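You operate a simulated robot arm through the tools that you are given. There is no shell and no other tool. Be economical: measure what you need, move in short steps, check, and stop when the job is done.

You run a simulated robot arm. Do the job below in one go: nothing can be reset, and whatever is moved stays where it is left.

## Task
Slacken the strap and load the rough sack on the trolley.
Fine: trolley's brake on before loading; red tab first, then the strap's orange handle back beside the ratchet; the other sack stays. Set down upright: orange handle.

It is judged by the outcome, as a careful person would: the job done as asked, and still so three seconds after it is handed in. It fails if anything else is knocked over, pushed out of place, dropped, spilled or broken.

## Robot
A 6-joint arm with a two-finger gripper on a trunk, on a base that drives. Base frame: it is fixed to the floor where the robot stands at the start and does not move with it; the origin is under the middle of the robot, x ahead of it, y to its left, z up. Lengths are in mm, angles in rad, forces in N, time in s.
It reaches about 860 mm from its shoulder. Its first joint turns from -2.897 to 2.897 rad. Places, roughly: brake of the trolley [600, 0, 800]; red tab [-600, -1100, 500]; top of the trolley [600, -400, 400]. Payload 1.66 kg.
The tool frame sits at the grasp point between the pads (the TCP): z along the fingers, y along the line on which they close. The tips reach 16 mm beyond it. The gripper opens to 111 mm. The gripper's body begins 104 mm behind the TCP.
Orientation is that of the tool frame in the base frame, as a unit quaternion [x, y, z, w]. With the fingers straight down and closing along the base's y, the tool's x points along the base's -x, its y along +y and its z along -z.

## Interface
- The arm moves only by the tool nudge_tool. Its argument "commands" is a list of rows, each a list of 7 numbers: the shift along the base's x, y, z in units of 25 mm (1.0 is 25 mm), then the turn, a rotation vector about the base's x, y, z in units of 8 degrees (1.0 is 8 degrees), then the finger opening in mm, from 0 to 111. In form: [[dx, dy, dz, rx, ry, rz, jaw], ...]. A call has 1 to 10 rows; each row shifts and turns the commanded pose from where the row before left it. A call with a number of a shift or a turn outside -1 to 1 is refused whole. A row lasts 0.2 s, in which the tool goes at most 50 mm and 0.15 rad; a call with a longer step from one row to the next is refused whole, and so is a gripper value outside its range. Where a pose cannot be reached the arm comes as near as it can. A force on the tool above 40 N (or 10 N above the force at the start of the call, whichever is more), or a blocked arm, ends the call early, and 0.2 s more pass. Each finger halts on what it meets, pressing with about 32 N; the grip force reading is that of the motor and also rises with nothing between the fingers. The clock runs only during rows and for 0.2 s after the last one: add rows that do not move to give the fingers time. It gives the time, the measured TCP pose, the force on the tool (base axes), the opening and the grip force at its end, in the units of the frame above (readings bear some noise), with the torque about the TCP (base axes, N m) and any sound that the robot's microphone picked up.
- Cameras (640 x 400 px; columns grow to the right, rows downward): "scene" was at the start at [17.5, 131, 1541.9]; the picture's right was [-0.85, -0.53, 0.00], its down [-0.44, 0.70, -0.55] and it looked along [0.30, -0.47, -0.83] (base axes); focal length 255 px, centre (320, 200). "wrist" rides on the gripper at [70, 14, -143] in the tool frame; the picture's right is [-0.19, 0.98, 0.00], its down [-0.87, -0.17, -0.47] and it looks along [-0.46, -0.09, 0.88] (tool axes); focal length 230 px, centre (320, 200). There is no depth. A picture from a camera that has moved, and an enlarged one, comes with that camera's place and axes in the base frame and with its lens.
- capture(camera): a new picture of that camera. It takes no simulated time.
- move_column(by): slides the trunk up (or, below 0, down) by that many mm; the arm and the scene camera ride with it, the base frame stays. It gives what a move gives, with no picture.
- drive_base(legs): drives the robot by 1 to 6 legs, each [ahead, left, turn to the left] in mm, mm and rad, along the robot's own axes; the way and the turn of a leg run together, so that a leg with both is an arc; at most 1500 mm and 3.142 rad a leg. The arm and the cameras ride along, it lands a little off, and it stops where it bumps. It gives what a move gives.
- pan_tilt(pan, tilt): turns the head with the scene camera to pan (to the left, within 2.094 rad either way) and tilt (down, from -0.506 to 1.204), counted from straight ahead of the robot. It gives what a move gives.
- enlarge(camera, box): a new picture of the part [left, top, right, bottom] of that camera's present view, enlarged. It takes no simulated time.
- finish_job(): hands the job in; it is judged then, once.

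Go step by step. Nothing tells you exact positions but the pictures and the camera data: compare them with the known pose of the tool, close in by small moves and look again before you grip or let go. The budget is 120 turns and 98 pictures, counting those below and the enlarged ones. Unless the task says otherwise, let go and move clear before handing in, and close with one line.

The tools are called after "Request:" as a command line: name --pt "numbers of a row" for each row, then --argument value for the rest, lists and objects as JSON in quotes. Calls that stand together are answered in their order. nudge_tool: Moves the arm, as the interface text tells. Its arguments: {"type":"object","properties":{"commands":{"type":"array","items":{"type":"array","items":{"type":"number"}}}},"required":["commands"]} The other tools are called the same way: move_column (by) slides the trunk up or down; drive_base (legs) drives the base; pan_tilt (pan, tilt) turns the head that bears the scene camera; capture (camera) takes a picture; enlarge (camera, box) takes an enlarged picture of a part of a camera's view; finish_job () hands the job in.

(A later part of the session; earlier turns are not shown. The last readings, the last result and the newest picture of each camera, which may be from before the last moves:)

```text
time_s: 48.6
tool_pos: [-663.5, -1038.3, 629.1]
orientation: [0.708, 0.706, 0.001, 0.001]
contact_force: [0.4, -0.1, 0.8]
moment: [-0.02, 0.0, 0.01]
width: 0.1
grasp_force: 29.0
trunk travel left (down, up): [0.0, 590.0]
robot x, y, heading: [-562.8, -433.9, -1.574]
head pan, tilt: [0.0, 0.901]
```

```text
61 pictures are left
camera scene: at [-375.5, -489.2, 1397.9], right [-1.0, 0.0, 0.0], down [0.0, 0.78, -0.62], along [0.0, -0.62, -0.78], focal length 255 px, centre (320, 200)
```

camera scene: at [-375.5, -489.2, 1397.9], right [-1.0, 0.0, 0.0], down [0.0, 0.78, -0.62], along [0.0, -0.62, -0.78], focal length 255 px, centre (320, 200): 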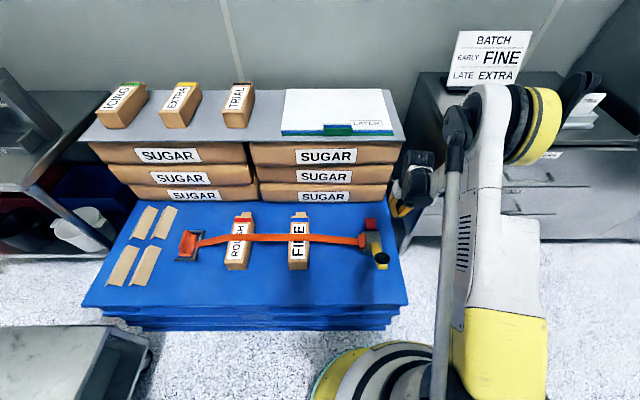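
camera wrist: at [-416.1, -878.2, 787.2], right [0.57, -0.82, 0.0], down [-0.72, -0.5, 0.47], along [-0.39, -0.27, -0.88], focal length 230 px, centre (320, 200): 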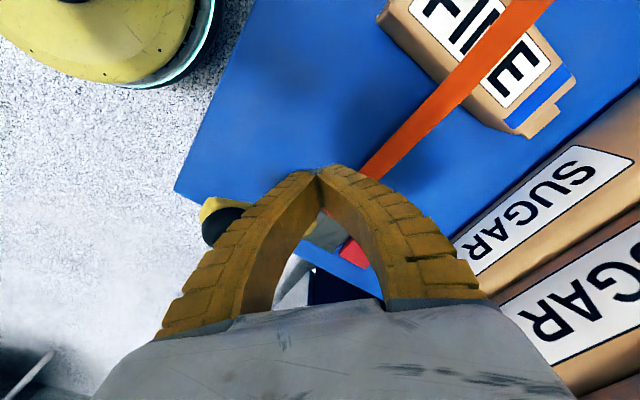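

Request:
nudge_tool --pt "0.9 0 0 -1 0 0 0" --pt "0.9 0 0 -1 0 0 0" --pt "1 -0.8 -0.5 0 0 0 0" --pt "0 -0.8 -1 0 0 0 0" --pt "0 0 -1 0 0 0 0" --pt "0 0 -1 0 0 0 0" --pt "0 0 -0.5 0 0 0 0"

Request:
enlarge --camera "wrist" --box '[240, 80, 432, 200]'

```text
time_s: 50.2
tool_pos: [-594.7, -1079.5, 531.3]
orientation: [0.702, 0.699, -0.096, 0.1]
contact_force: [0.8, -0.2, 0.2]
moment: [0.03, 0.0, 0.0]
width: 0.1
grasp_force: 28.7
trunk travel left (down, up): [0.0, 590.0]
robot x, y, heading: [-567.5, -432.7, -1.57]
head pan, tilt: [0.0, 0.901]
```

```text
3.33 times, centred on (336, 140) of wrist
camera zoom: at [-581.5, -972.6, 648.8], right [0.98, -0.19, 0.06], down [-0.17, -0.7, 0.69], along [-0.09, -0.69, -0.72], focal length 767 px, centre (267, 400)
```

zoom: 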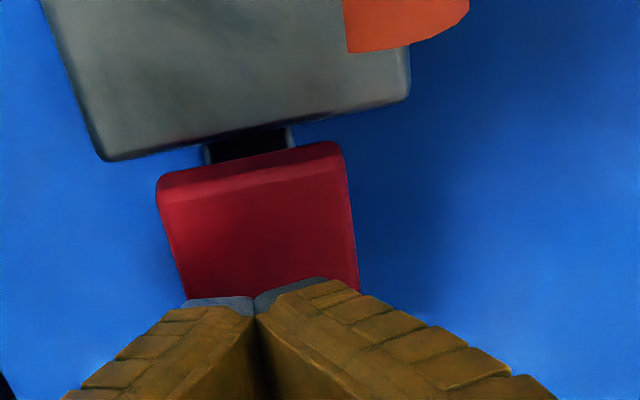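

Over the tab's outer half with reach to spare; pressing.

Request:
nudge_tool --pt "0 0 -0.4 0 0 0 0" --pt "0 0 -0.3 0 0 0 0" --pt "0 0 -0.2 0 0 0 0" --pt "0 0 -0.2 0 0 0 0" --pt "0 0 -0.2 0 0 0 0" --pt "0 0 -0.2 0 0 0 0" --pt "0 0 -0.2 0 0 0 0" --pt "0 0 -0.2 0 0 0 0"

Request:
enlarge --camera "wrist" --box '[240, 80, 432, 200]'

```text
time_s: 52.0
tool_pos: [-595.3, -1079.7, 485.2]
orientation: [0.701, 0.699, -0.099, 0.1]
contact_force: [1.9, -0.3, 36.4]
moment: [0.36, -0.03, -0.08]
width: 5.8
grasp_force: 27.7
trunk travel left (down, up): [0.0, 590.0]
robot x, y, heading: [-566.6, -435.7, -1.575]
head pan, tilt: [0.0, 0.901]
```

```text
3.33 times, centred on (336, 140) of wrist
camera zoom: at [-581.5, -973.8, 602.8], right [0.98, -0.18, 0.06], down [-0.17, -0.7, 0.69], along [-0.09, -0.69, -0.72], focal length 767 px, centre (267, 400)
```

zoom: 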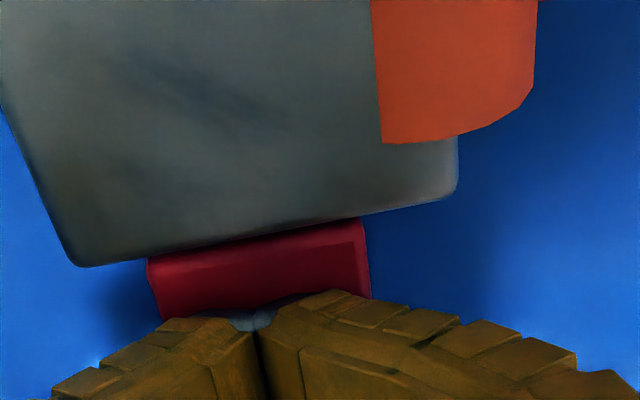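

Force is at 36 N; one more small push, then lift and inspect.

Request:
nudge_tool --pt "0 0 -0.2 0 0 0 0" --pt "0 0 -0.2 0 0 0 0"

Request:
nudge_tool --pt "0 0 1 0 0 0 0" --pt "0 0 1 0 0 0 0" --pt "0 0.3 1 0 0 0 0" --pt "0 0.3 1 0 0 0 0" --pt "0 0.5 1 0 0 0 0" --pt "0 0.5 1 0 0 0 0"

Request:
capture --camera "scene"

Request:
enlarge --camera "scene" --box '[160, 200, 400, 280]'

```text
time_s: 52.6
tool_pos: [-595.8, -1082.4, 473.2]
orientation: [0.701, 0.7, -0.097, 0.1]
contact_force: [0.2, -12.6, 36.9]
moment: [0.55, 0.02, 0.0]
width: 12.3
grasp_force: 23.9
out of reach, approached as far as the arm can: row 2
trunk travel left (down, up): [0.0, 590.0]
robot x, y, heading: [-562.9, -436.4, -1.567]
head pan, tilt: [0.0, 0.901]
```

```text
time_s: 54.0
tool_pos: [-594.8, -1041.7, 622.7]
orientation: [0.701, 0.699, -0.097, 0.099]
contact_force: [-0.5, -0.6, 0.3]
moment: [-0.03, 0.01, 0.02]
width: 0.1
grasp_force: 28.9
trunk travel left (down, up): [0.0, 590.0]
robot x, y, heading: [-566.4, -434.7, -1.577]
head pan, tilt: [0.0, 0.901]
```

```text
58 pictures are left
camera scene: at [-375.5, -489.3, 1397.9], right [-1.0, 0.0, 0.0], down [0.0, 0.78, -0.62], along [0.0, -0.62, -0.78], focal length 255 px, centre (320, 200)
```

scene: 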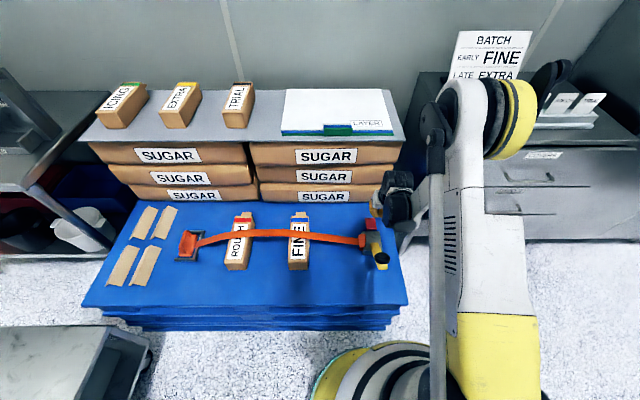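

```text
2.67 times, centred on (280, 240) of scene
camera zoom: at [-375.5, -489.3, 1397.9], right [-1.0, 0.0, 0.0], down [0.0, 0.78, -0.62], along [0.0, -0.62, -0.78], focal length 681 px, centre (427, 93)
```

zoom: 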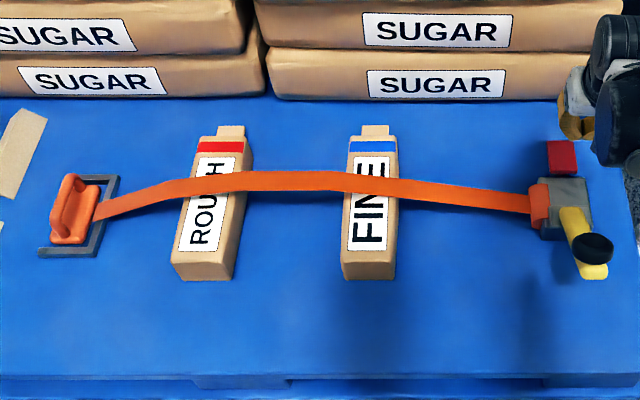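

The strap now seems bowed (slack). I'll check the tab close up.

Request:
enlarge --camera "scene" --box '[344, 205, 408, 275]'

Request:
enlarge --camera "wrist" --box '[180, 0, 500, 200]'

```text
5.71 times, centred on (376, 240) of scene
camera zoom: at [-375.5, -489.3, 1397.9], right [-1.0, 0.0, 0.0], down [0.0, 0.78, -0.62], along [0.0, -0.62, -0.78], focal length 1460 px, centre (0, -29)
```

zoom: 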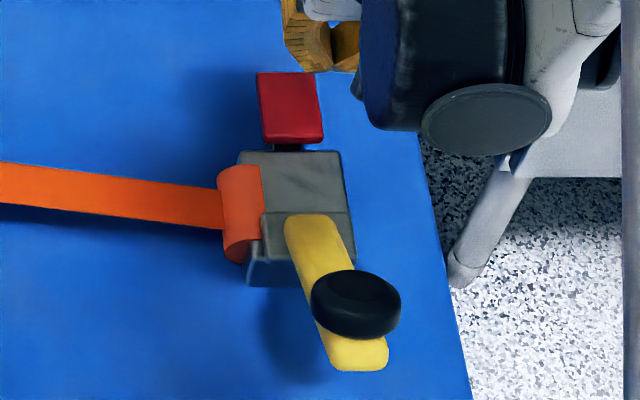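

```text
2.00 times, centred on (340, 100) of wrist
camera zoom: at [-581.3, -935.8, 740.6], right [0.98, -0.19, 0.06], down [-0.17, -0.7, 0.69], along [-0.09, -0.69, -0.72], focal length 460 px, centre (280, 400)
```

zoom: 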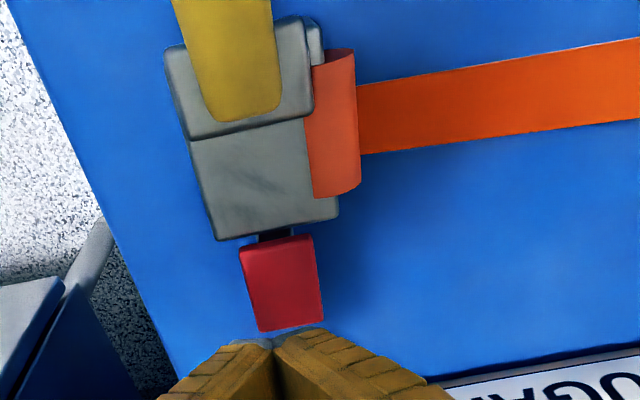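

Request:
enlarge --camera "scene" --box '[165, 205, 261, 275]'

Request:
enlarge --camera "scene" --box '[230, 205, 370, 275]'

```text
5.71 times, centred on (213, 240) of scene
camera zoom: at [-375.5, -489.3, 1397.9], right [-1.0, 0.0, 0.0], down [0.0, 0.78, -0.62], along [0.0, -0.62, -0.78], focal length 1460 px, centre (931, -29)
```

zoom: 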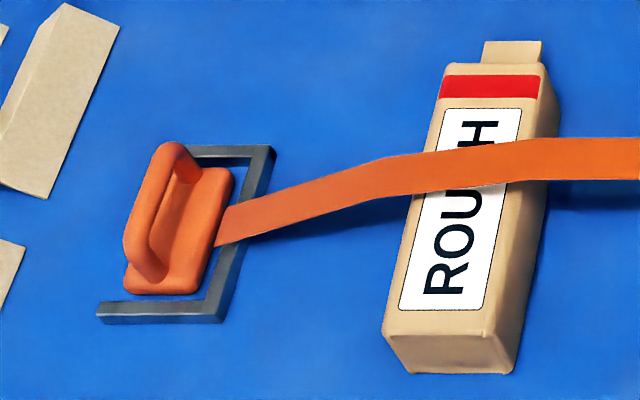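

```text
4.57 times, centred on (300, 240) of scene
camera zoom: at [-375.5, -489.3, 1397.9], right [-1.0, 0.0, 0.0], down [0.0, 0.78, -0.62], along [0.0, -0.62, -0.78], focal length 1168 px, centre (411, 17)
```

zoom: 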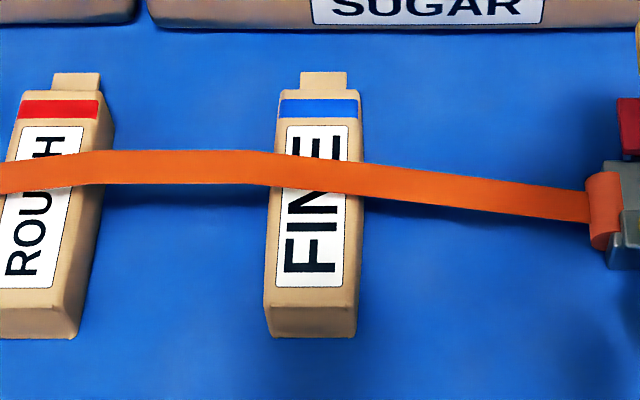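

The tab sprang back after a full press and the strap is looser. The handle (a D-grip along y on a plate, in a C bracket) is at about (180,-1005,~475). I'll raise, straighten the tool and drive left to reach it.

Request:
nudge_tool --pt "0 0.5 1 1 0 0 0" --pt "0 0.5 1 1 0 0 0" --pt "0 0.5 1 0 0 0 0" --pt "0 0.5 1 0 0 0 0" --pt "0 0.5 1 0 0 0 0"

Request:
drive_base --legs '[[0, 545, 0]]'

Request:
capture --camera "scene"

```text
time_s: 55.2
tool_pos: [-594.1, -980.3, 748.0]
orientation: [0.709, 0.706, 0.001, 0.001]
contact_force: [-0.7, -0.3, 0.4]
moment: [0.05, 0.03, 0.01]
width: 0.2
grasp_force: 28.6
trunk travel left (down, up): [0.0, 590.0]
robot x, y, heading: [-567.1, -432.2, -1.573]
head pan, tilt: [0.0, 0.901]
```

```text
time_s: 58.4
tool_pos: [-47.3, -981.8, 748.3]
orientation: [0.708, 0.707, 0.001, 0.002]
contact_force: [-0.4, 0.7, 1.4]
moment: [-0.02, -0.02, 0.02]
width: 0.0
grasp_force: 28.7
trunk travel left (down, up): [0.0, 590.0]
robot x, y, heading: [-18.9, -435.4, -1.571]
head pan, tilt: [0.0, 0.901]
```

```text
52 pictures are left
camera scene: at [170.3, -490.2, 1397.9], right [-1.0, 0.0, 0.0], down [0.0, 0.78, -0.62], along [0.0, -0.62, -0.78], focal length 255 px, centre (320, 200)
```

scene: 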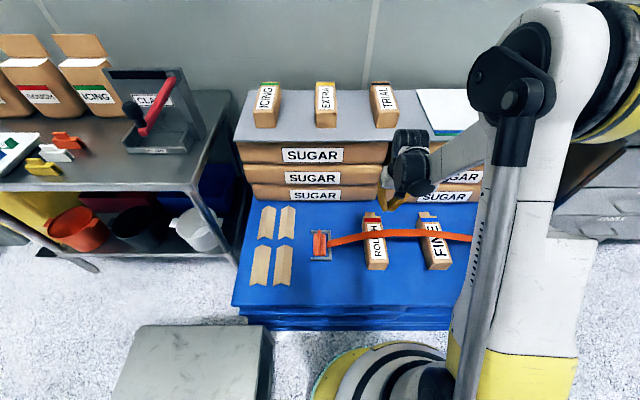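

Moving the tool across to the handle and opening the jaw, then looking with both cameras.

Request:
nudge_tool --pt "1 0 0 0 0 0 40" --pt "1 0 0 0 0 0 80" --pt "1 0 0 0 0 0 80" --pt "1 0 0 0 0 0 80" --pt "1 0 0 0 0 0 80" --pt "1 0 0 0 0 0 80" --pt "1 0 0 0 0 0 80" --pt "1 0 0 0 0 0 80" --pt "1 0 0 0 0 0 80" --pt "0 0 0 0 0 0 80"

Request:
enlarge --camera "wrist" --box '[240, 60, 432, 180]'

Request:
enlarge --camera "scene" --box '[280, 210, 360, 280]'

```text
time_s: 60.6
tool_pos: [179.2, -982.6, 746.6]
orientation: [0.708, 0.706, 0.001, 0.001]
contact_force: [-0.2, -0.5, 0.5]
moment: [0.02, 0.05, -0.04]
width: 81.5
grasp_force: 1.4
trunk travel left (down, up): [0.0, 590.0]
robot x, y, heading: [-19.5, -435.3, -1.568]
head pan, tilt: [0.0, 0.901]
```

```text
3.33 times, centred on (336, 120) of wrist
camera zoom: at [191.7, -912.1, 890.5], right [0.98, -0.19, 0.0], down [-0.17, -0.87, 0.47], along [-0.09, -0.46, -0.88], focal length 767 px, centre (267, 467)
```

zoom: 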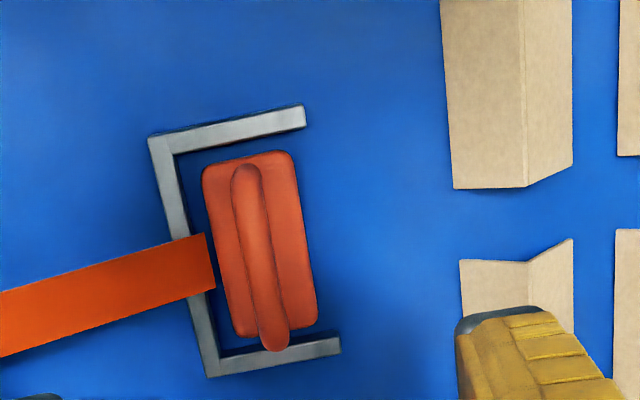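

```text
5.71 times, centred on (320, 245) of scene
camera zoom: at [170.6, -490.2, 1397.9], right [-1.0, 0.0, 0.0], down [0.0, 0.78, -0.62], along [0.0, -0.62, -0.78], focal length 1460 px, centre (320, -57)
```

zoom: 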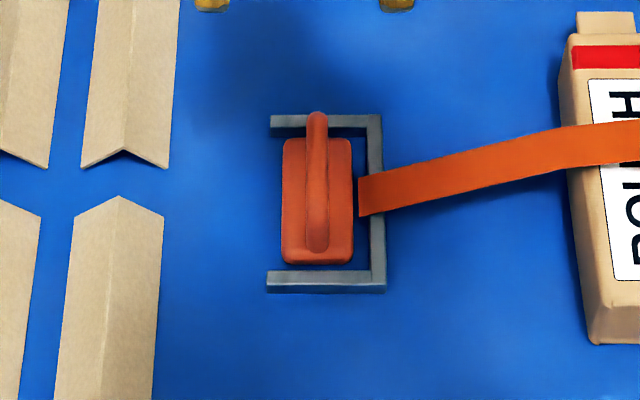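

Bar centre is about (172,-1005), top z≈500, plate top ≈443. Descending with the jaw open around the bar.

Request:
nudge_tool --pt "-0.28 -0.9 -1 0 0 0 70" --pt "0 0 -1 0 0 0 70" --pt "0 0 -1 0 0 0 70" --pt "0 0 -1 0 0 0 70" --pt "0 0 -1 0 0 0 70" --pt "0 0 -1 0 0 0 70" --pt "0 0 -1 0 0 0 70" --pt "0 0 -1 0 0 0 70"

Request:
capture --camera "wrist"

Request:
enlarge --camera "scene" --box '[270, 180, 366, 264]'

```text
time_s: 62.4
tool_pos: [170.6, -1005.3, 547.6]
orientation: [0.708, 0.706, 0.002, 0.0]
contact_force: [0.7, -0.9, -1.1]
moment: [-0.03, -0.02, -0.02]
width: 71.7
grasp_force: 1.0
trunk travel left (down, up): [0.0, 590.0]
robot x, y, heading: [-19.8, -436.9, -1.575]
head pan, tilt: [0.0, 0.901]
```

```text
49 pictures are left
camera wrist: at [183.8, -935.3, 690.9], right [0.98, -0.19, 0.0], down [-0.17, -0.87, 0.47], along [-0.09, -0.46, -0.88], focal length 230 px, centre (320, 200)
```

wrist: 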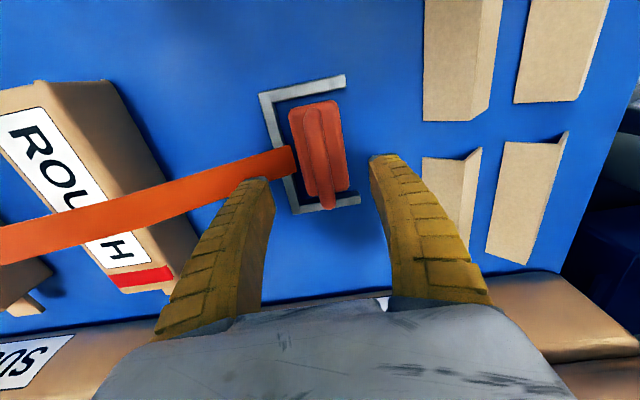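

```text
4.76 times, centred on (318, 222) of scene
camera zoom: at [170.3, -490.2, 1397.9], right [-1.0, 0.0, 0.0], down [0.0, 0.78, -0.62], along [0.0, -0.62, -0.78], focal length 1216 px, centre (330, 95)
```

zoom: 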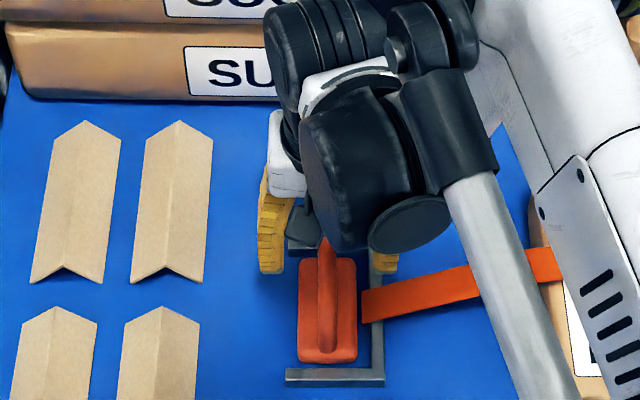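

Narrowing the jaw to 42 so as not to touch strap or bracket, and descending to TCP z≈488.

Request:
nudge_tool --pt "0.15 0.1 -0.5 0 0 0 42" --pt "0 0 -0.5 0 0 0 42" --pt "0 0 -0.5 0 0 0 42" --pt "0 0 -0.5 0 0 0 42" --pt "0 0 -0.36 0 0 0 42" --pt "0 0 0 0 0 0 42"

Request:
enlarge --camera "wrist" --box '[200, 60, 440, 210]'

```text
time_s: 63.8
tool_pos: [174.4, -1001.7, 488.3]
orientation: [0.708, 0.707, 0.002, 0.001]
contact_force: [0.7, 0.1, 0.1]
moment: [-0.02, -0.01, 0.03]
width: 44.4
grasp_force: 1.4
trunk travel left (down, up): [0.0, 590.0]
robot x, y, heading: [-20.8, -435.8, -1.572]
head pan, tilt: [0.0, 0.901]
```

```text
2.67 times, centred on (320, 135) of wrist
camera zoom: at [188.3, -931.7, 631.2], right [0.98, -0.19, 0.0], down [-0.17, -0.87, 0.47], along [-0.09, -0.46, -0.88], focal length 614 px, centre (320, 373)
```

zoom: 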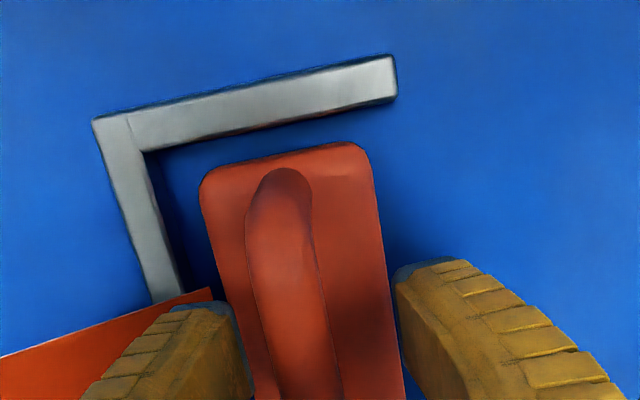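

The bar sits between the fingers; closing.

Request:
nudge_tool --pt "0 0 -0.15 0 0 0 20" --pt "0 0 0 0 0 0 5" --pt "0 0 0 0 0 0 5" --pt "0 0 0 0 0 0 5"

Request:
nudge_tool --pt "0 0 0.3 0 0 0 5" --pt "0 0 0.4 0 0 0 5" --pt "0 0 0.4 0 0 0 5"

Request:
capture --camera "wrist"

Request:
enlarge --camera "scene" --box '[250, 180, 490, 270]'

```text
time_s: 64.8
tool_pos: [174.7, -1001.7, 484.9]
orientation: [0.708, 0.707, 0.001, 0.001]
contact_force: [-1.0, -0.6, 0.5]
moment: [0.0, -0.02, -0.01]
width: 8.7
grasp_force: 2.9
trunk travel left (down, up): [0.0, 590.0]
robot x, y, heading: [-23.7, -432.3, -1.578]
head pan, tilt: [0.0, 0.901]
```

```text
time_s: 65.6
tool_pos: [174.6, -1001.0, 511.2]
orientation: [0.708, 0.707, 0.002, 0.002]
contact_force: [0.7, 0.1, -1.6]
moment: [0.01, 0.02, 0.01]
width: 5.8
grasp_force: 29.4
trunk travel left (down, up): [0.0, 590.0]
robot x, y, heading: [-17.0, -438.8, -1.571]
head pan, tilt: [0.0, 0.901]
```

```text
46 pictures are left
camera wrist: at [187.2, -931.8, 654.8], right [0.98, -0.19, 0.0], down [-0.17, -0.87, 0.47], along [-0.09, -0.46, -0.88], focal length 230 px, centre (320, 200)
```

wrist: 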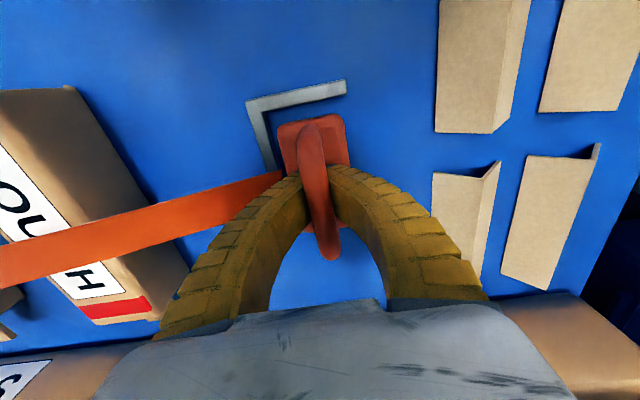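

```text
2.67 times, centred on (370, 225) of scene
camera zoom: at [170.4, -490.3, 1397.9], right [-1.0, 0.0, 0.0], down [0.0, 0.78, -0.62], along [0.0, -0.62, -0.78], focal length 681 px, centre (187, 133)
```

zoom: 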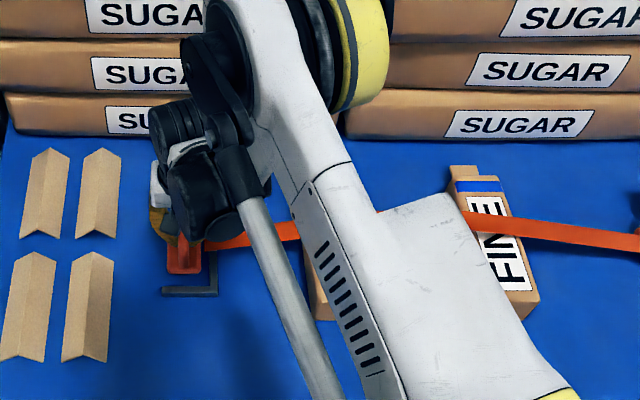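

It seems to have come up with the gripper. I'll lift a little more and check from the scene.

Request:
nudge_tool --pt "0 0 0.6 0 0 0 0" --pt "0 0 0.6 0 0 0 0" --pt "0 0 0.6 0 0 0 0" --pt "0 0 0 0 0 0 0"

Request:
capture --camera "wrist"

Request:
enlarge --camera "scene" --box '[280, 180, 376, 264]'

```text
time_s: 66.6
tool_pos: [175.6, -1001.3, 556.9]
orientation: [0.707, 0.707, 0.002, 0.001]
contact_force: [-0.1, 1.0, -1.9]
moment: [0.04, 0.01, -0.04]
width: 5.9
grasp_force: 29.2
trunk travel left (down, up): [0.0, 590.0]
robot x, y, heading: [-20.7, -436.0, -1.57]
head pan, tilt: [0.0, 0.901]
```

```text
44 pictures are left
camera wrist: at [188.6, -931.5, 699.2], right [0.98, -0.19, 0.0], down [-0.17, -0.87, 0.47], along [-0.09, -0.46, -0.88], focal length 230 px, centre (320, 200)
```

wrist: 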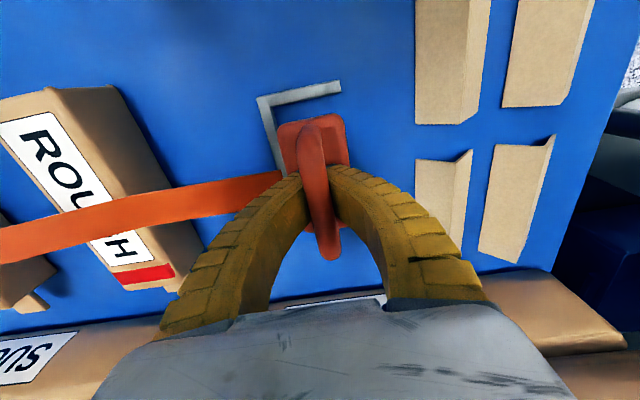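

```text
4.76 times, centred on (328, 222) of scene
camera zoom: at [170.4, -490.2, 1397.9], right [-1.0, 0.0, 0.0], down [0.0, 0.78, -0.62], along [0.0, -0.62, -0.78], focal length 1216 px, centre (282, 95)
```

zoom: 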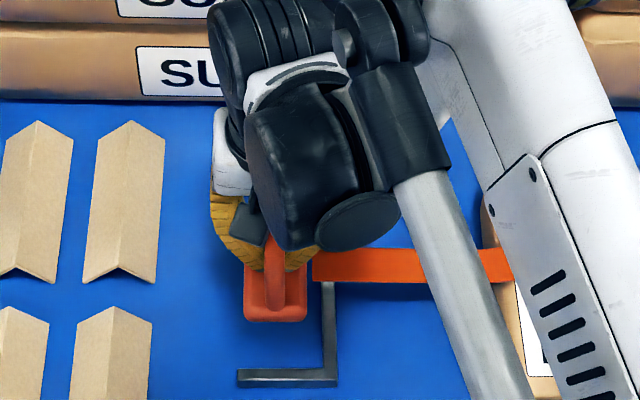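

The handle is lifted free with the strap slack. Now I peel it up and over toward the ratchet in an arc.

Request:
nudge_tool --pt "-0.5 0 1 0 0 0 0" --pt "-0.7 0 1 0 0 0 0" --pt "-0.9 0 1 0 0 0 0" --pt "-0.9 0 1 0 0 0 0" --pt "-0.9 0 1 0 0 0 0" --pt "-1 0 1 0 0 0 0" --pt "-1 0 1 0 0 0 0" --pt "-1 0 1 0 0 0 0" --pt "-1 0 0.6 0 0 0 0" --pt "-1 0 0 0 0 0 0"

Request:
capture --camera "scene"

Request:
capture --camera "wrist"

```text
time_s: 68.8
tool_pos: [-46.4, -1001.2, 772.1]
orientation: [0.707, 0.707, 0.001, 0.002]
contact_force: [0.7, 0.5, -1.2]
moment: [-0.02, 0.02, 0.0]
width: 6.0
grasp_force: 29.1
trunk travel left (down, up): [0.0, 590.0]
robot x, y, heading: [-20.0, -431.6, -1.572]
head pan, tilt: [0.0, 0.901]
```

```text
42 pictures are left
camera scene: at [170.4, -490.2, 1397.9], right [-1.0, 0.0, 0.0], down [0.0, 0.78, -0.62], along [0.0, -0.62, -0.78], focal length 255 px, centre (320, 200)
```

scene: 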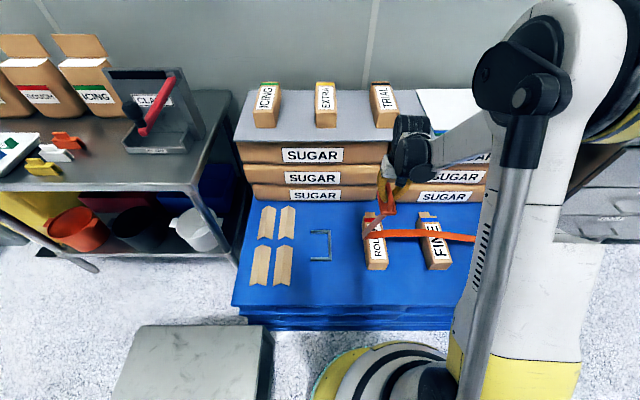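

```text
41 pictures are left
camera wrist: at [-33.8, -930.5, 915.0], right [0.98, -0.19, 0.0], down [-0.17, -0.87, 0.47], along [-0.09, -0.46, -0.88], focal length 230 px, centre (320, 200)
```

wrist: 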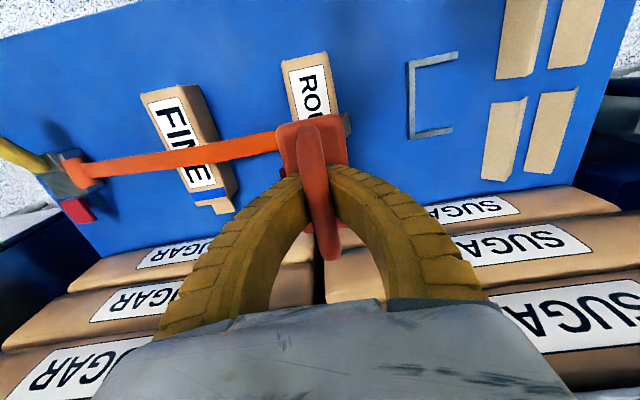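

The strap follows well. Driving right with the handle held high.

Request:
drive_base --legs '[[0, -230, 0]]'

Request:
capture --camera "wrist"

Request:
capture --camera "scene"

```text
time_s: 70.5
tool_pos: [-275.2, -999.8, 771.6]
orientation: [0.707, 0.707, 0.001, 0.002]
contact_force: [-0.6, 0.6, -1.5]
moment: [0.0, -0.01, -0.01]
width: 6.1
grasp_force: 29.5
trunk travel left (down, up): [0.0, 590.0]
robot x, y, heading: [-248.8, -434.9, -1.573]
head pan, tilt: [0.0, 0.901]
```

```text
40 pictures are left
camera wrist: at [-262.0, -930.4, 914.8], right [0.98, -0.19, 0.0], down [-0.17, -0.87, 0.47], along [-0.09, -0.46, -0.88], focal length 230 px, centre (320, 200)
```

wrist: 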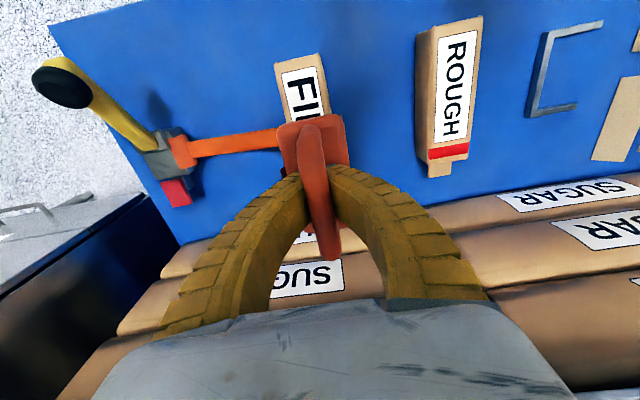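

```text
39 pictures are left
camera scene: at [-58.5, -490.0, 1397.9], right [-1.0, 0.0, 0.0], down [0.0, 0.78, -0.62], along [0.0, -0.62, -0.78], focal length 255 px, centre (320, 200)
```

scene: 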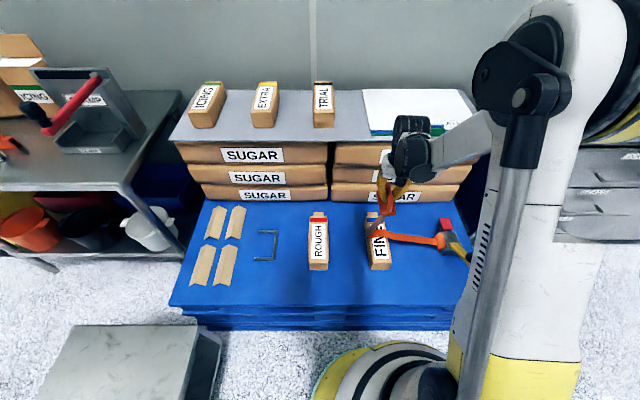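

Continuing right to x≈-490.

Request:
drive_base --legs '[[0, -212, 0]]'

Request:
capture --camera "wrist"

Request:
enlarge --camera "scene" --box '[300, 150, 460, 290]'

```text
time_s: 72.2
tool_pos: [-487.2, -999.3, 770.9]
orientation: [0.708, 0.707, 0.001, 0.001]
contact_force: [0.0, -0.5, -1.2]
moment: [-0.01, 0.01, -0.02]
width: 6.2
grasp_force: 29.6
trunk travel left (down, up): [0.0, 590.0]
robot x, y, heading: [-459.3, -436.1, -1.573]
head pan, tilt: [0.0, 0.901]
```

```text
38 pictures are left
camera wrist: at [-473.6, -930.1, 914.8], right [0.98, -0.19, 0.0], down [-0.17, -0.87, 0.47], along [-0.09, -0.46, -0.88], focal length 230 px, centre (320, 200)
```

wrist: 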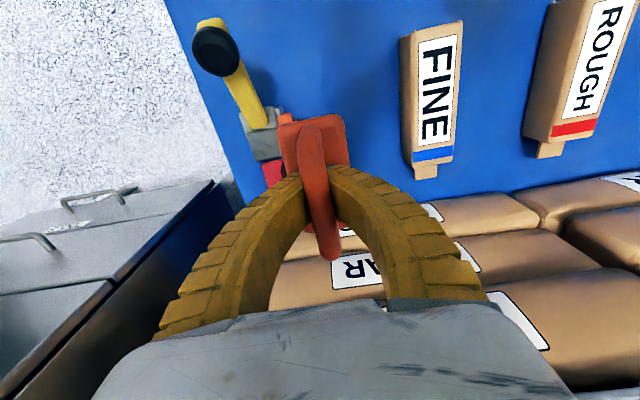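

```text
2.86 times, centred on (380, 220) of scene
camera zoom: at [-269.1, -490.1, 1397.9], right [-1.0, 0.0, 0.0], down [0.0, 0.78, -0.62], along [0.0, -0.62, -0.78], focal length 730 px, centre (149, 143)
```

zoom: 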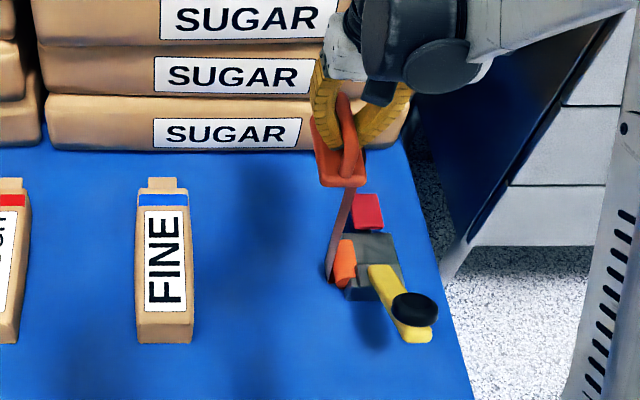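

The strap winds back into the ratchet and the FINE sack is untouched. Lowering the handle at x≈-487, y≈-980.

Request:
nudge_tool --pt "0 0.4 -1 0 0 0 0" --pt "0 0.4 -1 0 0 0 0" --pt "0 0 -1 0 0 0 0" --pt "0 0 -1 0 0 0 0" --pt "0 0 -1 0 0 0 0" --pt "0 0 -1 0 0 0 0" --pt "0 0 -1 0 0 0 0" --pt "0 0 -1 0 0 0 0" --pt "0 0 -1 0 0 0 0"

Request:
enlarge --camera "scene" --box '[320, 180, 448, 264]'

Request:
capture --camera "wrist"

```text
time_s: 74.2
tool_pos: [-486.6, -993.0, 550.0]
orientation: [0.708, 0.707, 0.003, 0.0]
contact_force: [0.2, 0.0, -1.8]
moment: [-0.03, 0.0, 0.0]
width: 6.2
grasp_force: 29.0
out of reach, approached as far as the arm can: row 9
trunk travel left (down, up): [0.0, 590.0]
robot x, y, heading: [-459.8, -433.2, -1.573]
head pan, tilt: [0.0, 0.901]
```

```text
4.76 times, centred on (384, 222) of scene
camera zoom: at [-269.1, -490.0, 1397.9], right [-1.0, 0.0, 0.0], down [0.0, 0.78, -0.62], along [0.0, -0.62, -0.78], focal length 1216 px, centre (15, 95)
```

zoom: 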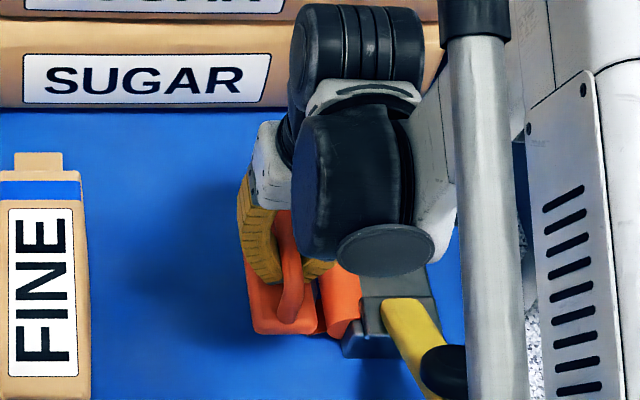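

```text
35 pictures are left
camera wrist: at [-474.3, -922.7, 693.5], right [0.98, -0.19, 0.0], down [-0.17, -0.87, 0.47], along [-0.09, -0.46, -0.88], focal length 230 px, centre (320, 200)
```

wrist: 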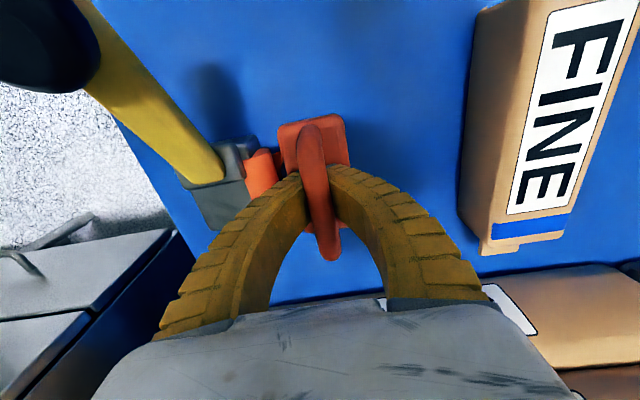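

Near-limit of the arm here; I'll raise slightly, back the base 60 mm, shift a little away from the drum, then lower.

Request:
nudge_tool --pt "0.5 0 0.6 0 0 0 0" --pt "0.4 0 0.4 0 0 0 0"

Request:
drive_base --legs '[[-60, 0, 0]]'

Request:
nudge_tool --pt "0 -0.9 0 0 0 0 0" --pt "0 -0.9 0 0 0 0 0" --pt "0 -0.4 -0.8 0 0 0 0" --pt "0 0 -0.8 0 0 0 0" --pt "0 0 -0.8 0 0 0 0"

```text
time_s: 74.8
tool_pos: [-465.3, -991.2, 574.1]
orientation: [0.708, 0.706, 0.001, 0.002]
contact_force: [-0.4, -0.3, -2.3]
moment: [0.04, 0.02, 0.0]
width: 6.2
grasp_force: 29.5
trunk travel left (down, up): [0.0, 590.0]
robot x, y, heading: [-456.8, -434.9, -1.575]
head pan, tilt: [0.0, 0.901]
```

```text
time_s: 75.8
tool_pos: [-465.1, -932.0, 575.3]
orientation: [0.708, 0.707, 0.001, 0.001]
contact_force: [-0.8, 0.2, -2.5]
moment: [0.04, -0.01, -0.02]
width: 5.9
grasp_force: 29.8
trunk travel left (down, up): [0.0, 590.0]
robot x, y, heading: [-459.0, -374.3, -1.572]
head pan, tilt: [0.0, 0.901]
```

```text
time_s: 77.0
tool_pos: [-463.9, -986.4, 514.7]
orientation: [0.707, 0.707, 0.001, 0.001]
contact_force: [0.8, 0.0, -1.4]
moment: [-0.03, 0.02, -0.03]
width: 5.8
grasp_force: 29.0
trunk travel left (down, up): [0.0, 590.0]
robot x, y, heading: [-462.3, -374.8, -1.574]
head pan, tilt: [0.0, 0.901]
```

Works. Slow final descent to seating height (~485).

Request:
nudge_tool --pt "0 0 -0.4 0 0 0 0" --pt "0 0 -0.3 0 0 0 0" --pt "0 0 -0.2 0 0 0 0" --pt "0 0 -0.1 0 0 0 0" --pt "0 0 -0.1 0 0 0 0" --pt "0 0 -0.1 0 0 0 0"

Request:
enlarge --camera "scene" --box '[320, 180, 448, 264]'

```text
time_s: 78.3
tool_pos: [-465.2, -986.2, 484.2]
orientation: [0.708, 0.707, 0.001, 0.001]
contact_force: [0.1, -0.2, -2.2]
moment: [-0.01, 0.01, 0.02]
width: 6.3
grasp_force: 29.1
trunk travel left (down, up): [0.0, 590.0]
robot x, y, heading: [-459.8, -374.6, -1.575]
head pan, tilt: [0.0, 0.901]
```

```text
4.76 times, centred on (384, 222) of scene
camera zoom: at [-269.0, -430.2, 1397.9], right [-1.0, 0.0, 0.0], down [0.0, 0.78, -0.62], along [0.0, -0.62, -0.78], focal length 1216 px, centre (15, 95)
```

zoom: 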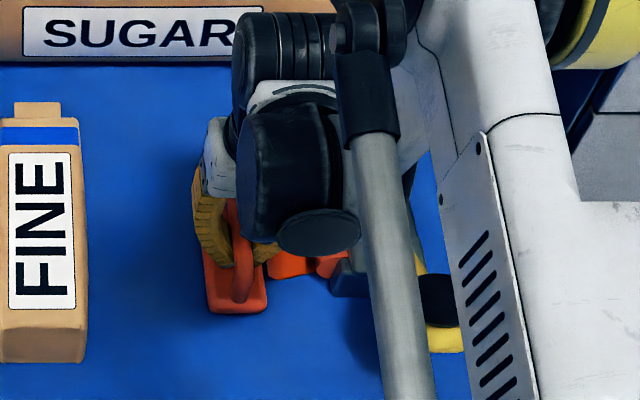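

Still carrying its weight; lowering in 2 mm steps until it touches.

Request:
nudge_tool --pt "0 0 -0.08 0 0 0 0" --pt "0 0 -0.08 0 0 0 0" --pt "0 0 -0.08 0 0 0 0"

Request:
nudge_tool --pt "0 0 -0.08 0 0 0 0" --pt "0 0 -0.08 0 0 0 0"

```text
time_s: 79.2
tool_pos: [-465.7, -985.9, 479.5]
orientation: [0.708, 0.706, 0.001, 0.001]
contact_force: [0.1, 0.1, 0.2]
moment: [0.01, -0.06, 0.02]
width: 5.8
grasp_force: 29.1
trunk travel left (down, up): [0.0, 590.0]
robot x, y, heading: [-458.7, -375.5, -1.571]
head pan, tilt: [0.0, 0.901]
```

```text
time_s: 79.8
tool_pos: [-465.6, -985.5, 474.3]
orientation: [0.707, 0.707, 0.002, 0.0]
contact_force: [-0.1, 0.2, -0.3]
moment: [0.0, -0.02, 0.01]
width: 0.0
grasp_force: 28.8
trunk travel left (down, up): [0.0, 590.0]
robot x, y, heading: [-460.1, -374.0, -1.574]
head pan, tilt: [0.0, 0.901]
```

The bar popped out of the pads (it now sits loosely above them). I'll look before opening.

Request:
capture --camera "wrist"

Request:
enlarge --camera "scene" --box '[320, 180, 448, 264]'

```text
33 pictures are left
camera wrist: at [-452.1, -916.7, 617.9], right [0.98, -0.19, 0.0], down [-0.17, -0.87, 0.47], along [-0.09, -0.46, -0.88], focal length 230 px, centre (320, 200)
```

wrist: 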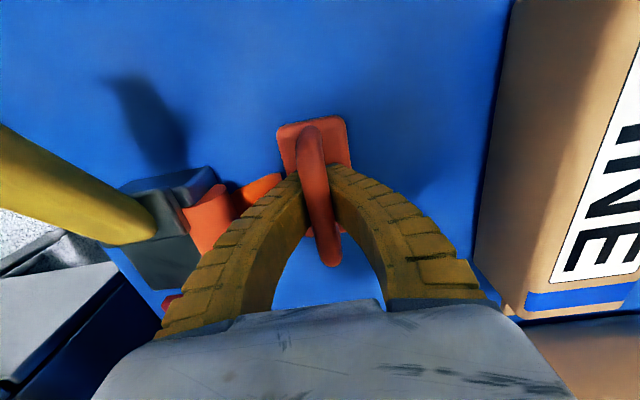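

```text
4.76 times, centred on (384, 222) of scene
camera zoom: at [-269.0, -430.1, 1397.9], right [-1.0, 0.0, 0.0], down [0.0, 0.78, -0.62], along [0.0, -0.62, -0.78], focal length 1216 px, centre (15, 95)
```

zoom: 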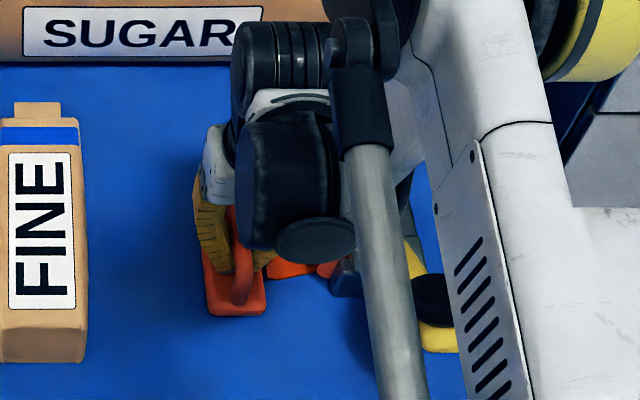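

The handle stands upright on the pallet. Opening and rising straight up.

Request:
nudge_tool --pt "0 0 0 0 0 0 30" --pt "0 0 0 0 0 0 50" --pt "0 0 0 0 0 0 50" --pt "0 0 0.4 0 0 0 50" --pt "0 0 0.8 0 0 0 50" --pt "0 0 1 0 0 0 50" --pt "0 0 1 0 0 0 50" --pt "0 0 1 0 0 0 50" --pt "0 0 1 0 0 0 50" --pt "0 0 1 0 0 0 50"

Request:
nudge_tool --pt "0.5 0.5 1 0 0 0 80" --pt "0.5 0.5 1 0 0 0 80" --pt "0.5 0.5 0.6 0 0 0 80"

Request:
enlarge --camera "scene" --box '[240, 190, 432, 310]'

Request:
capture --camera "wrist"

```text
time_s: 82.0
tool_pos: [-465.3, -986.9, 631.0]
orientation: [0.708, 0.706, 0.001, 0.001]
contact_force: [0.2, -0.2, -0.2]
moment: [0.04, -0.01, -0.01]
width: 52.3
grasp_force: 1.9
trunk travel left (down, up): [0.0, 590.0]
robot x, y, heading: [-457.3, -373.6, -1.575]
head pan, tilt: [0.0, 0.901]
```

```text
time_s: 82.8
tool_pos: [-428.0, -951.4, 697.7]
orientation: [0.708, 0.706, 0.001, 0.001]
contact_force: [-0.3, 0.3, 0.5]
moment: [0.04, -0.03, 0.01]
width: 81.5
grasp_force: 0.7
trunk travel left (down, up): [0.0, 590.0]
robot x, y, heading: [-460.2, -375.4, -1.573]
head pan, tilt: [0.0, 0.901]
```

```text
3.33 times, centred on (336, 250) of scene
camera zoom: at [-269.0, -430.1, 1397.9], right [-1.0, 0.0, 0.0], down [0.0, 0.78, -0.62], along [0.0, -0.62, -0.78], focal length 851 px, centre (267, 33)
```

zoom: 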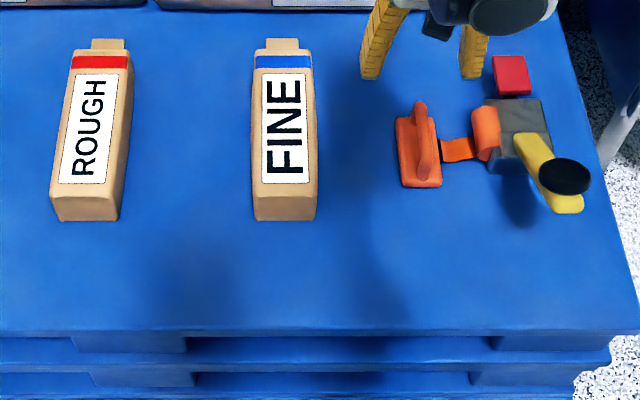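

```text
30 pictures are left
camera wrist: at [-414.8, -881.0, 839.7], right [0.98, -0.19, 0.0], down [-0.17, -0.87, 0.47], along [-0.09, -0.46, -0.88], focal length 230 px, centre (320, 200)
```

wrist: 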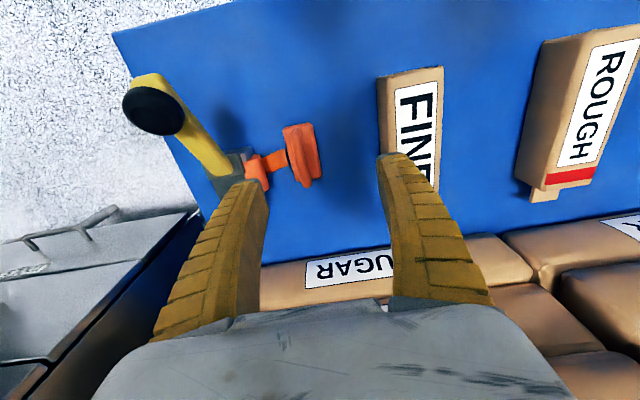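

The handle stands upright beside the ratchet, FINE and ROUGH untouched. Before picking the sack I'll check that the trolley deck is reachable: drive to x≈0, turn to face it, and look.

Request:
drive_base --legs '[[0, 460, 0], [0, 0, 1.571]]'

Request:
capture --camera "scene"

Request:
capture --camera "wrist"

```text
time_s: 89.2
tool_pos: [568.2, -372.3, 696.0]
orientation: [0.024, 1.0, 0.002, 0.001]
contact_force: [-0.3, 0.3, -0.1]
moment: [0.0, 0.0, 0.05]
width: 81.7
grasp_force: 0.6
trunk travel left (down, up): [0.0, 590.0]
robot x, y, heading: [-11.6, -378.7, -0.043]
head pan, tilt: [0.0, 0.901]
```

```text
29 pictures are left
camera scene: at [55.4, -189.3, 1397.9], right [-0.05, -1.0, 0.0], down [-0.78, 0.04, -0.62], along [0.62, -0.03, -0.78], focal length 255 px, centre (320, 200)
```

scene: 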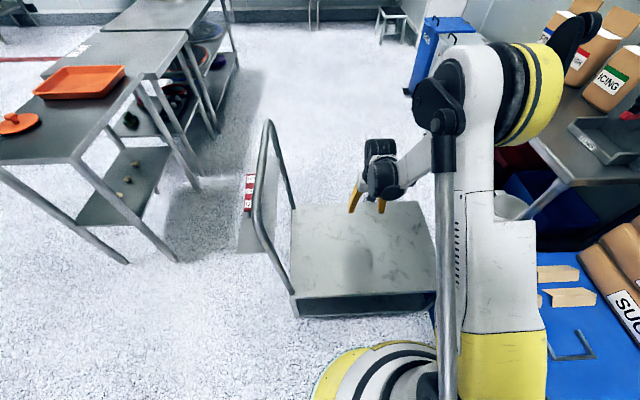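

```text
28 pictures are left
camera wrist: at [498.8, -355.5, 839.5], right [0.24, 0.97, 0.0], down [0.86, -0.21, 0.47], along [0.46, -0.11, -0.88], focal length 230 px, centre (320, 200)
```

wrist: 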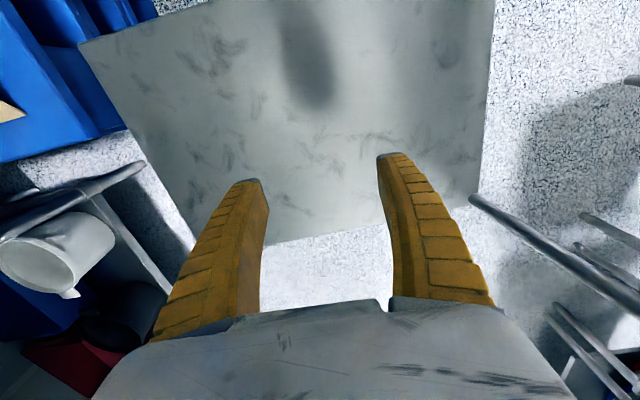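

Deck spans x≈366–803, y≈-650…-115 at z≈400. Testing how low the empty gripper can go here.

Request:
nudge_tool --pt "0.8 0 -1 0 0 0 80" --pt "0.8 0 -1 0 0 0 80" --pt "0 0 -1 0 0 0 80" --pt "0 0 -1 0 0 0 80" --pt "0 0 -1 0 0 0 80" --pt "0 0 -1 0 0 0 80" --pt "0 0 -1 0 0 0 80" --pt "0 0 -1 0 0 0 80" --pt "0 0 -1 0 0 0 80"

Request:
nudge_tool --pt "0 0 -0.4 0 0 0 80" --pt "0 0 -0.4 0 0 0 80" --pt "0 0 -0.4 0 0 0 80"

```text
time_s: 91.2
tool_pos: [605.8, -373.1, 470.3]
orientation: [0.023, 1.0, 0.001, 0.0]
contact_force: [-0.3, 0.3, 1.2]
moment: [0.02, -0.02, 0.0]
width: 81.7
grasp_force: 1.3
trunk travel left (down, up): [0.0, 590.0]
robot x, y, heading: [-9.9, -378.1, -0.051]
head pan, tilt: [0.0, 0.901]
```

```text
time_s: 92.0
tool_pos: [600.2, -371.3, 464.6]
orientation: [0.023, 1.0, 0.002, 0.0]
contact_force: [0.0, 0.4, -0.7]
moment: [-0.01, 0.03, -0.02]
width: 81.4
grasp_force: 1.1
out of reach, approached as far as the arm can: row 1, 2, 3
trunk travel left (down, up): [0.0, 590.0]
robot x, y, heading: [-10.7, -378.5, -0.047]
head pan, tilt: [0.0, 0.901]
```

Vertical stops at ~464, about 30 mm too high. I'll test with the fingers leaned outward (about the closing axis, which keeps a sack level if gripped and released at the same lean).

Request:
nudge_tool --pt "0 0 1 0 -1 0 80" --pt "0 0 0 0 -1 0 80" --pt "0 0 0 0 -1 0 80" --pt "0.4 0 -0.8 0 0 0 80" --pt "0.4 0 -0.8 0 0 0 80" --pt "0 0 -0.4 0 0 0 80" --pt "0 0 -0.4 0 0 0 80" --pt "0 0 -0.2 0 0 0 80"

```text
time_s: 93.8
tool_pos: [682.0, -372.3, 482.4]
orientation: [0.023, 0.978, 0.005, 0.208]
contact_force: [-0.2, 0.6, 0.6]
moment: [0.04, 0.01, 0.0]
width: 81.5
grasp_force: 0.7
out of reach, approached as far as the arm can: row 2, 3, 5, 6, 7, 8
trunk travel left (down, up): [0.0, 590.0]
robot x, y, heading: [-9.2, -375.2, -0.046]
head pan, tilt: [0.0, 0.901]
```

Leaning doesn't help: the limit is on the wrist position. Straightening again and probing a slightly greater distance.

Request:
nudge_tool --pt "0 0 1 0 1 0 80" --pt "0 0 1 0 1 0 80" --pt "0 0 0.5 0 1 0 80" --pt "0 0 0 0 0 0 80"

```text
time_s: 94.8
tool_pos: [680.5, -372.2, 541.4]
orientation: [0.024, 1.0, 0.002, -0.001]
contact_force: [-0.4, 0.7, 0.3]
moment: [-0.01, -0.01, 0.01]
width: 81.2
grasp_force: 0.9
trunk travel left (down, up): [0.0, 590.0]
robot x, y, heading: [-9.3, -375.7, -0.043]
head pan, tilt: [0.0, 0.901]
```

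Request:
nudge_tool --pt "-0.8 0 -0.8 0 0 0 80" --pt "-0.8 0 -0.8 0 0 0 80" --pt "-0.6 0 -0.6 0 0 0 80" --pt "0 0 -0.6 0 0 0 80" --pt "0 0 -0.4 0 0 0 80" --pt "0 0 -0.4 0 0 0 80"

```text
time_s: 96.2
tool_pos: [617.0, -369.6, 472.3]
orientation: [0.024, 1.0, 0.002, 0.0]
contact_force: [-0.1, 0.4, -0.6]
moment: [0.0, 0.02, 0.0]
width: 81.4
grasp_force: 1.5
out of reach, approached as far as the arm can: row 5, 6
trunk travel left (down, up): [0.0, 590.0]
robot x, y, heading: [-8.3, -376.7, -0.048]
head pan, tilt: [0.0, 0.901]
```

Request:
nudge_tool --pt "-0.4 0 0 0 0 0 80" --pt "0 0 0 0 0 0 80"

Request:
nudge_tool --pt "-0.4 0 0 0 0 0 80" --pt "0 0 0 0 0 0 80"

Request:
nudge_tool --pt "-0.4 0 0 0 0 0 80" --pt "-0.2 0 0 0 0 0 80" --pt "0 0 0 0 0 0 80"

```text
time_s: 96.8
tool_pos: [609.0, -370.7, 472.7]
orientation: [0.024, 1.0, 0.002, -0.001]
contact_force: [0.8, -0.2, -0.1]
moment: [0.01, 0.04, 0.0]
width: 81.4
grasp_force: 0.8
trunk travel left (down, up): [0.0, 590.0]
robot x, y, heading: [-7.5, -376.6, -0.042]
head pan, tilt: [0.0, 0.901]
```

```text
time_s: 97.4
tool_pos: [597.9, -370.3, 472.0]
orientation: [0.024, 1.0, 0.002, 0.001]
contact_force: [0.4, 0.5, -0.1]
moment: [-0.01, 0.03, 0.04]
width: 81.6
grasp_force: 0.7
trunk travel left (down, up): [0.0, 590.0]
robot x, y, heading: [-5.6, -376.5, -0.047]
head pan, tilt: [0.0, 0.901]
```

```text
time_s: 98.2
tool_pos: [583.9, -370.4, 472.1]
orientation: [0.024, 1.0, 0.002, 0.0]
contact_force: [0.1, -0.8, -0.1]
moment: [0.02, 0.02, -0.01]
width: 81.3
grasp_force: 0.9
trunk travel left (down, up): [0.0, 590.0]
robot x, y, heading: [-8.8, -373.4, -0.049]
head pan, tilt: [0.0, 0.901]
```

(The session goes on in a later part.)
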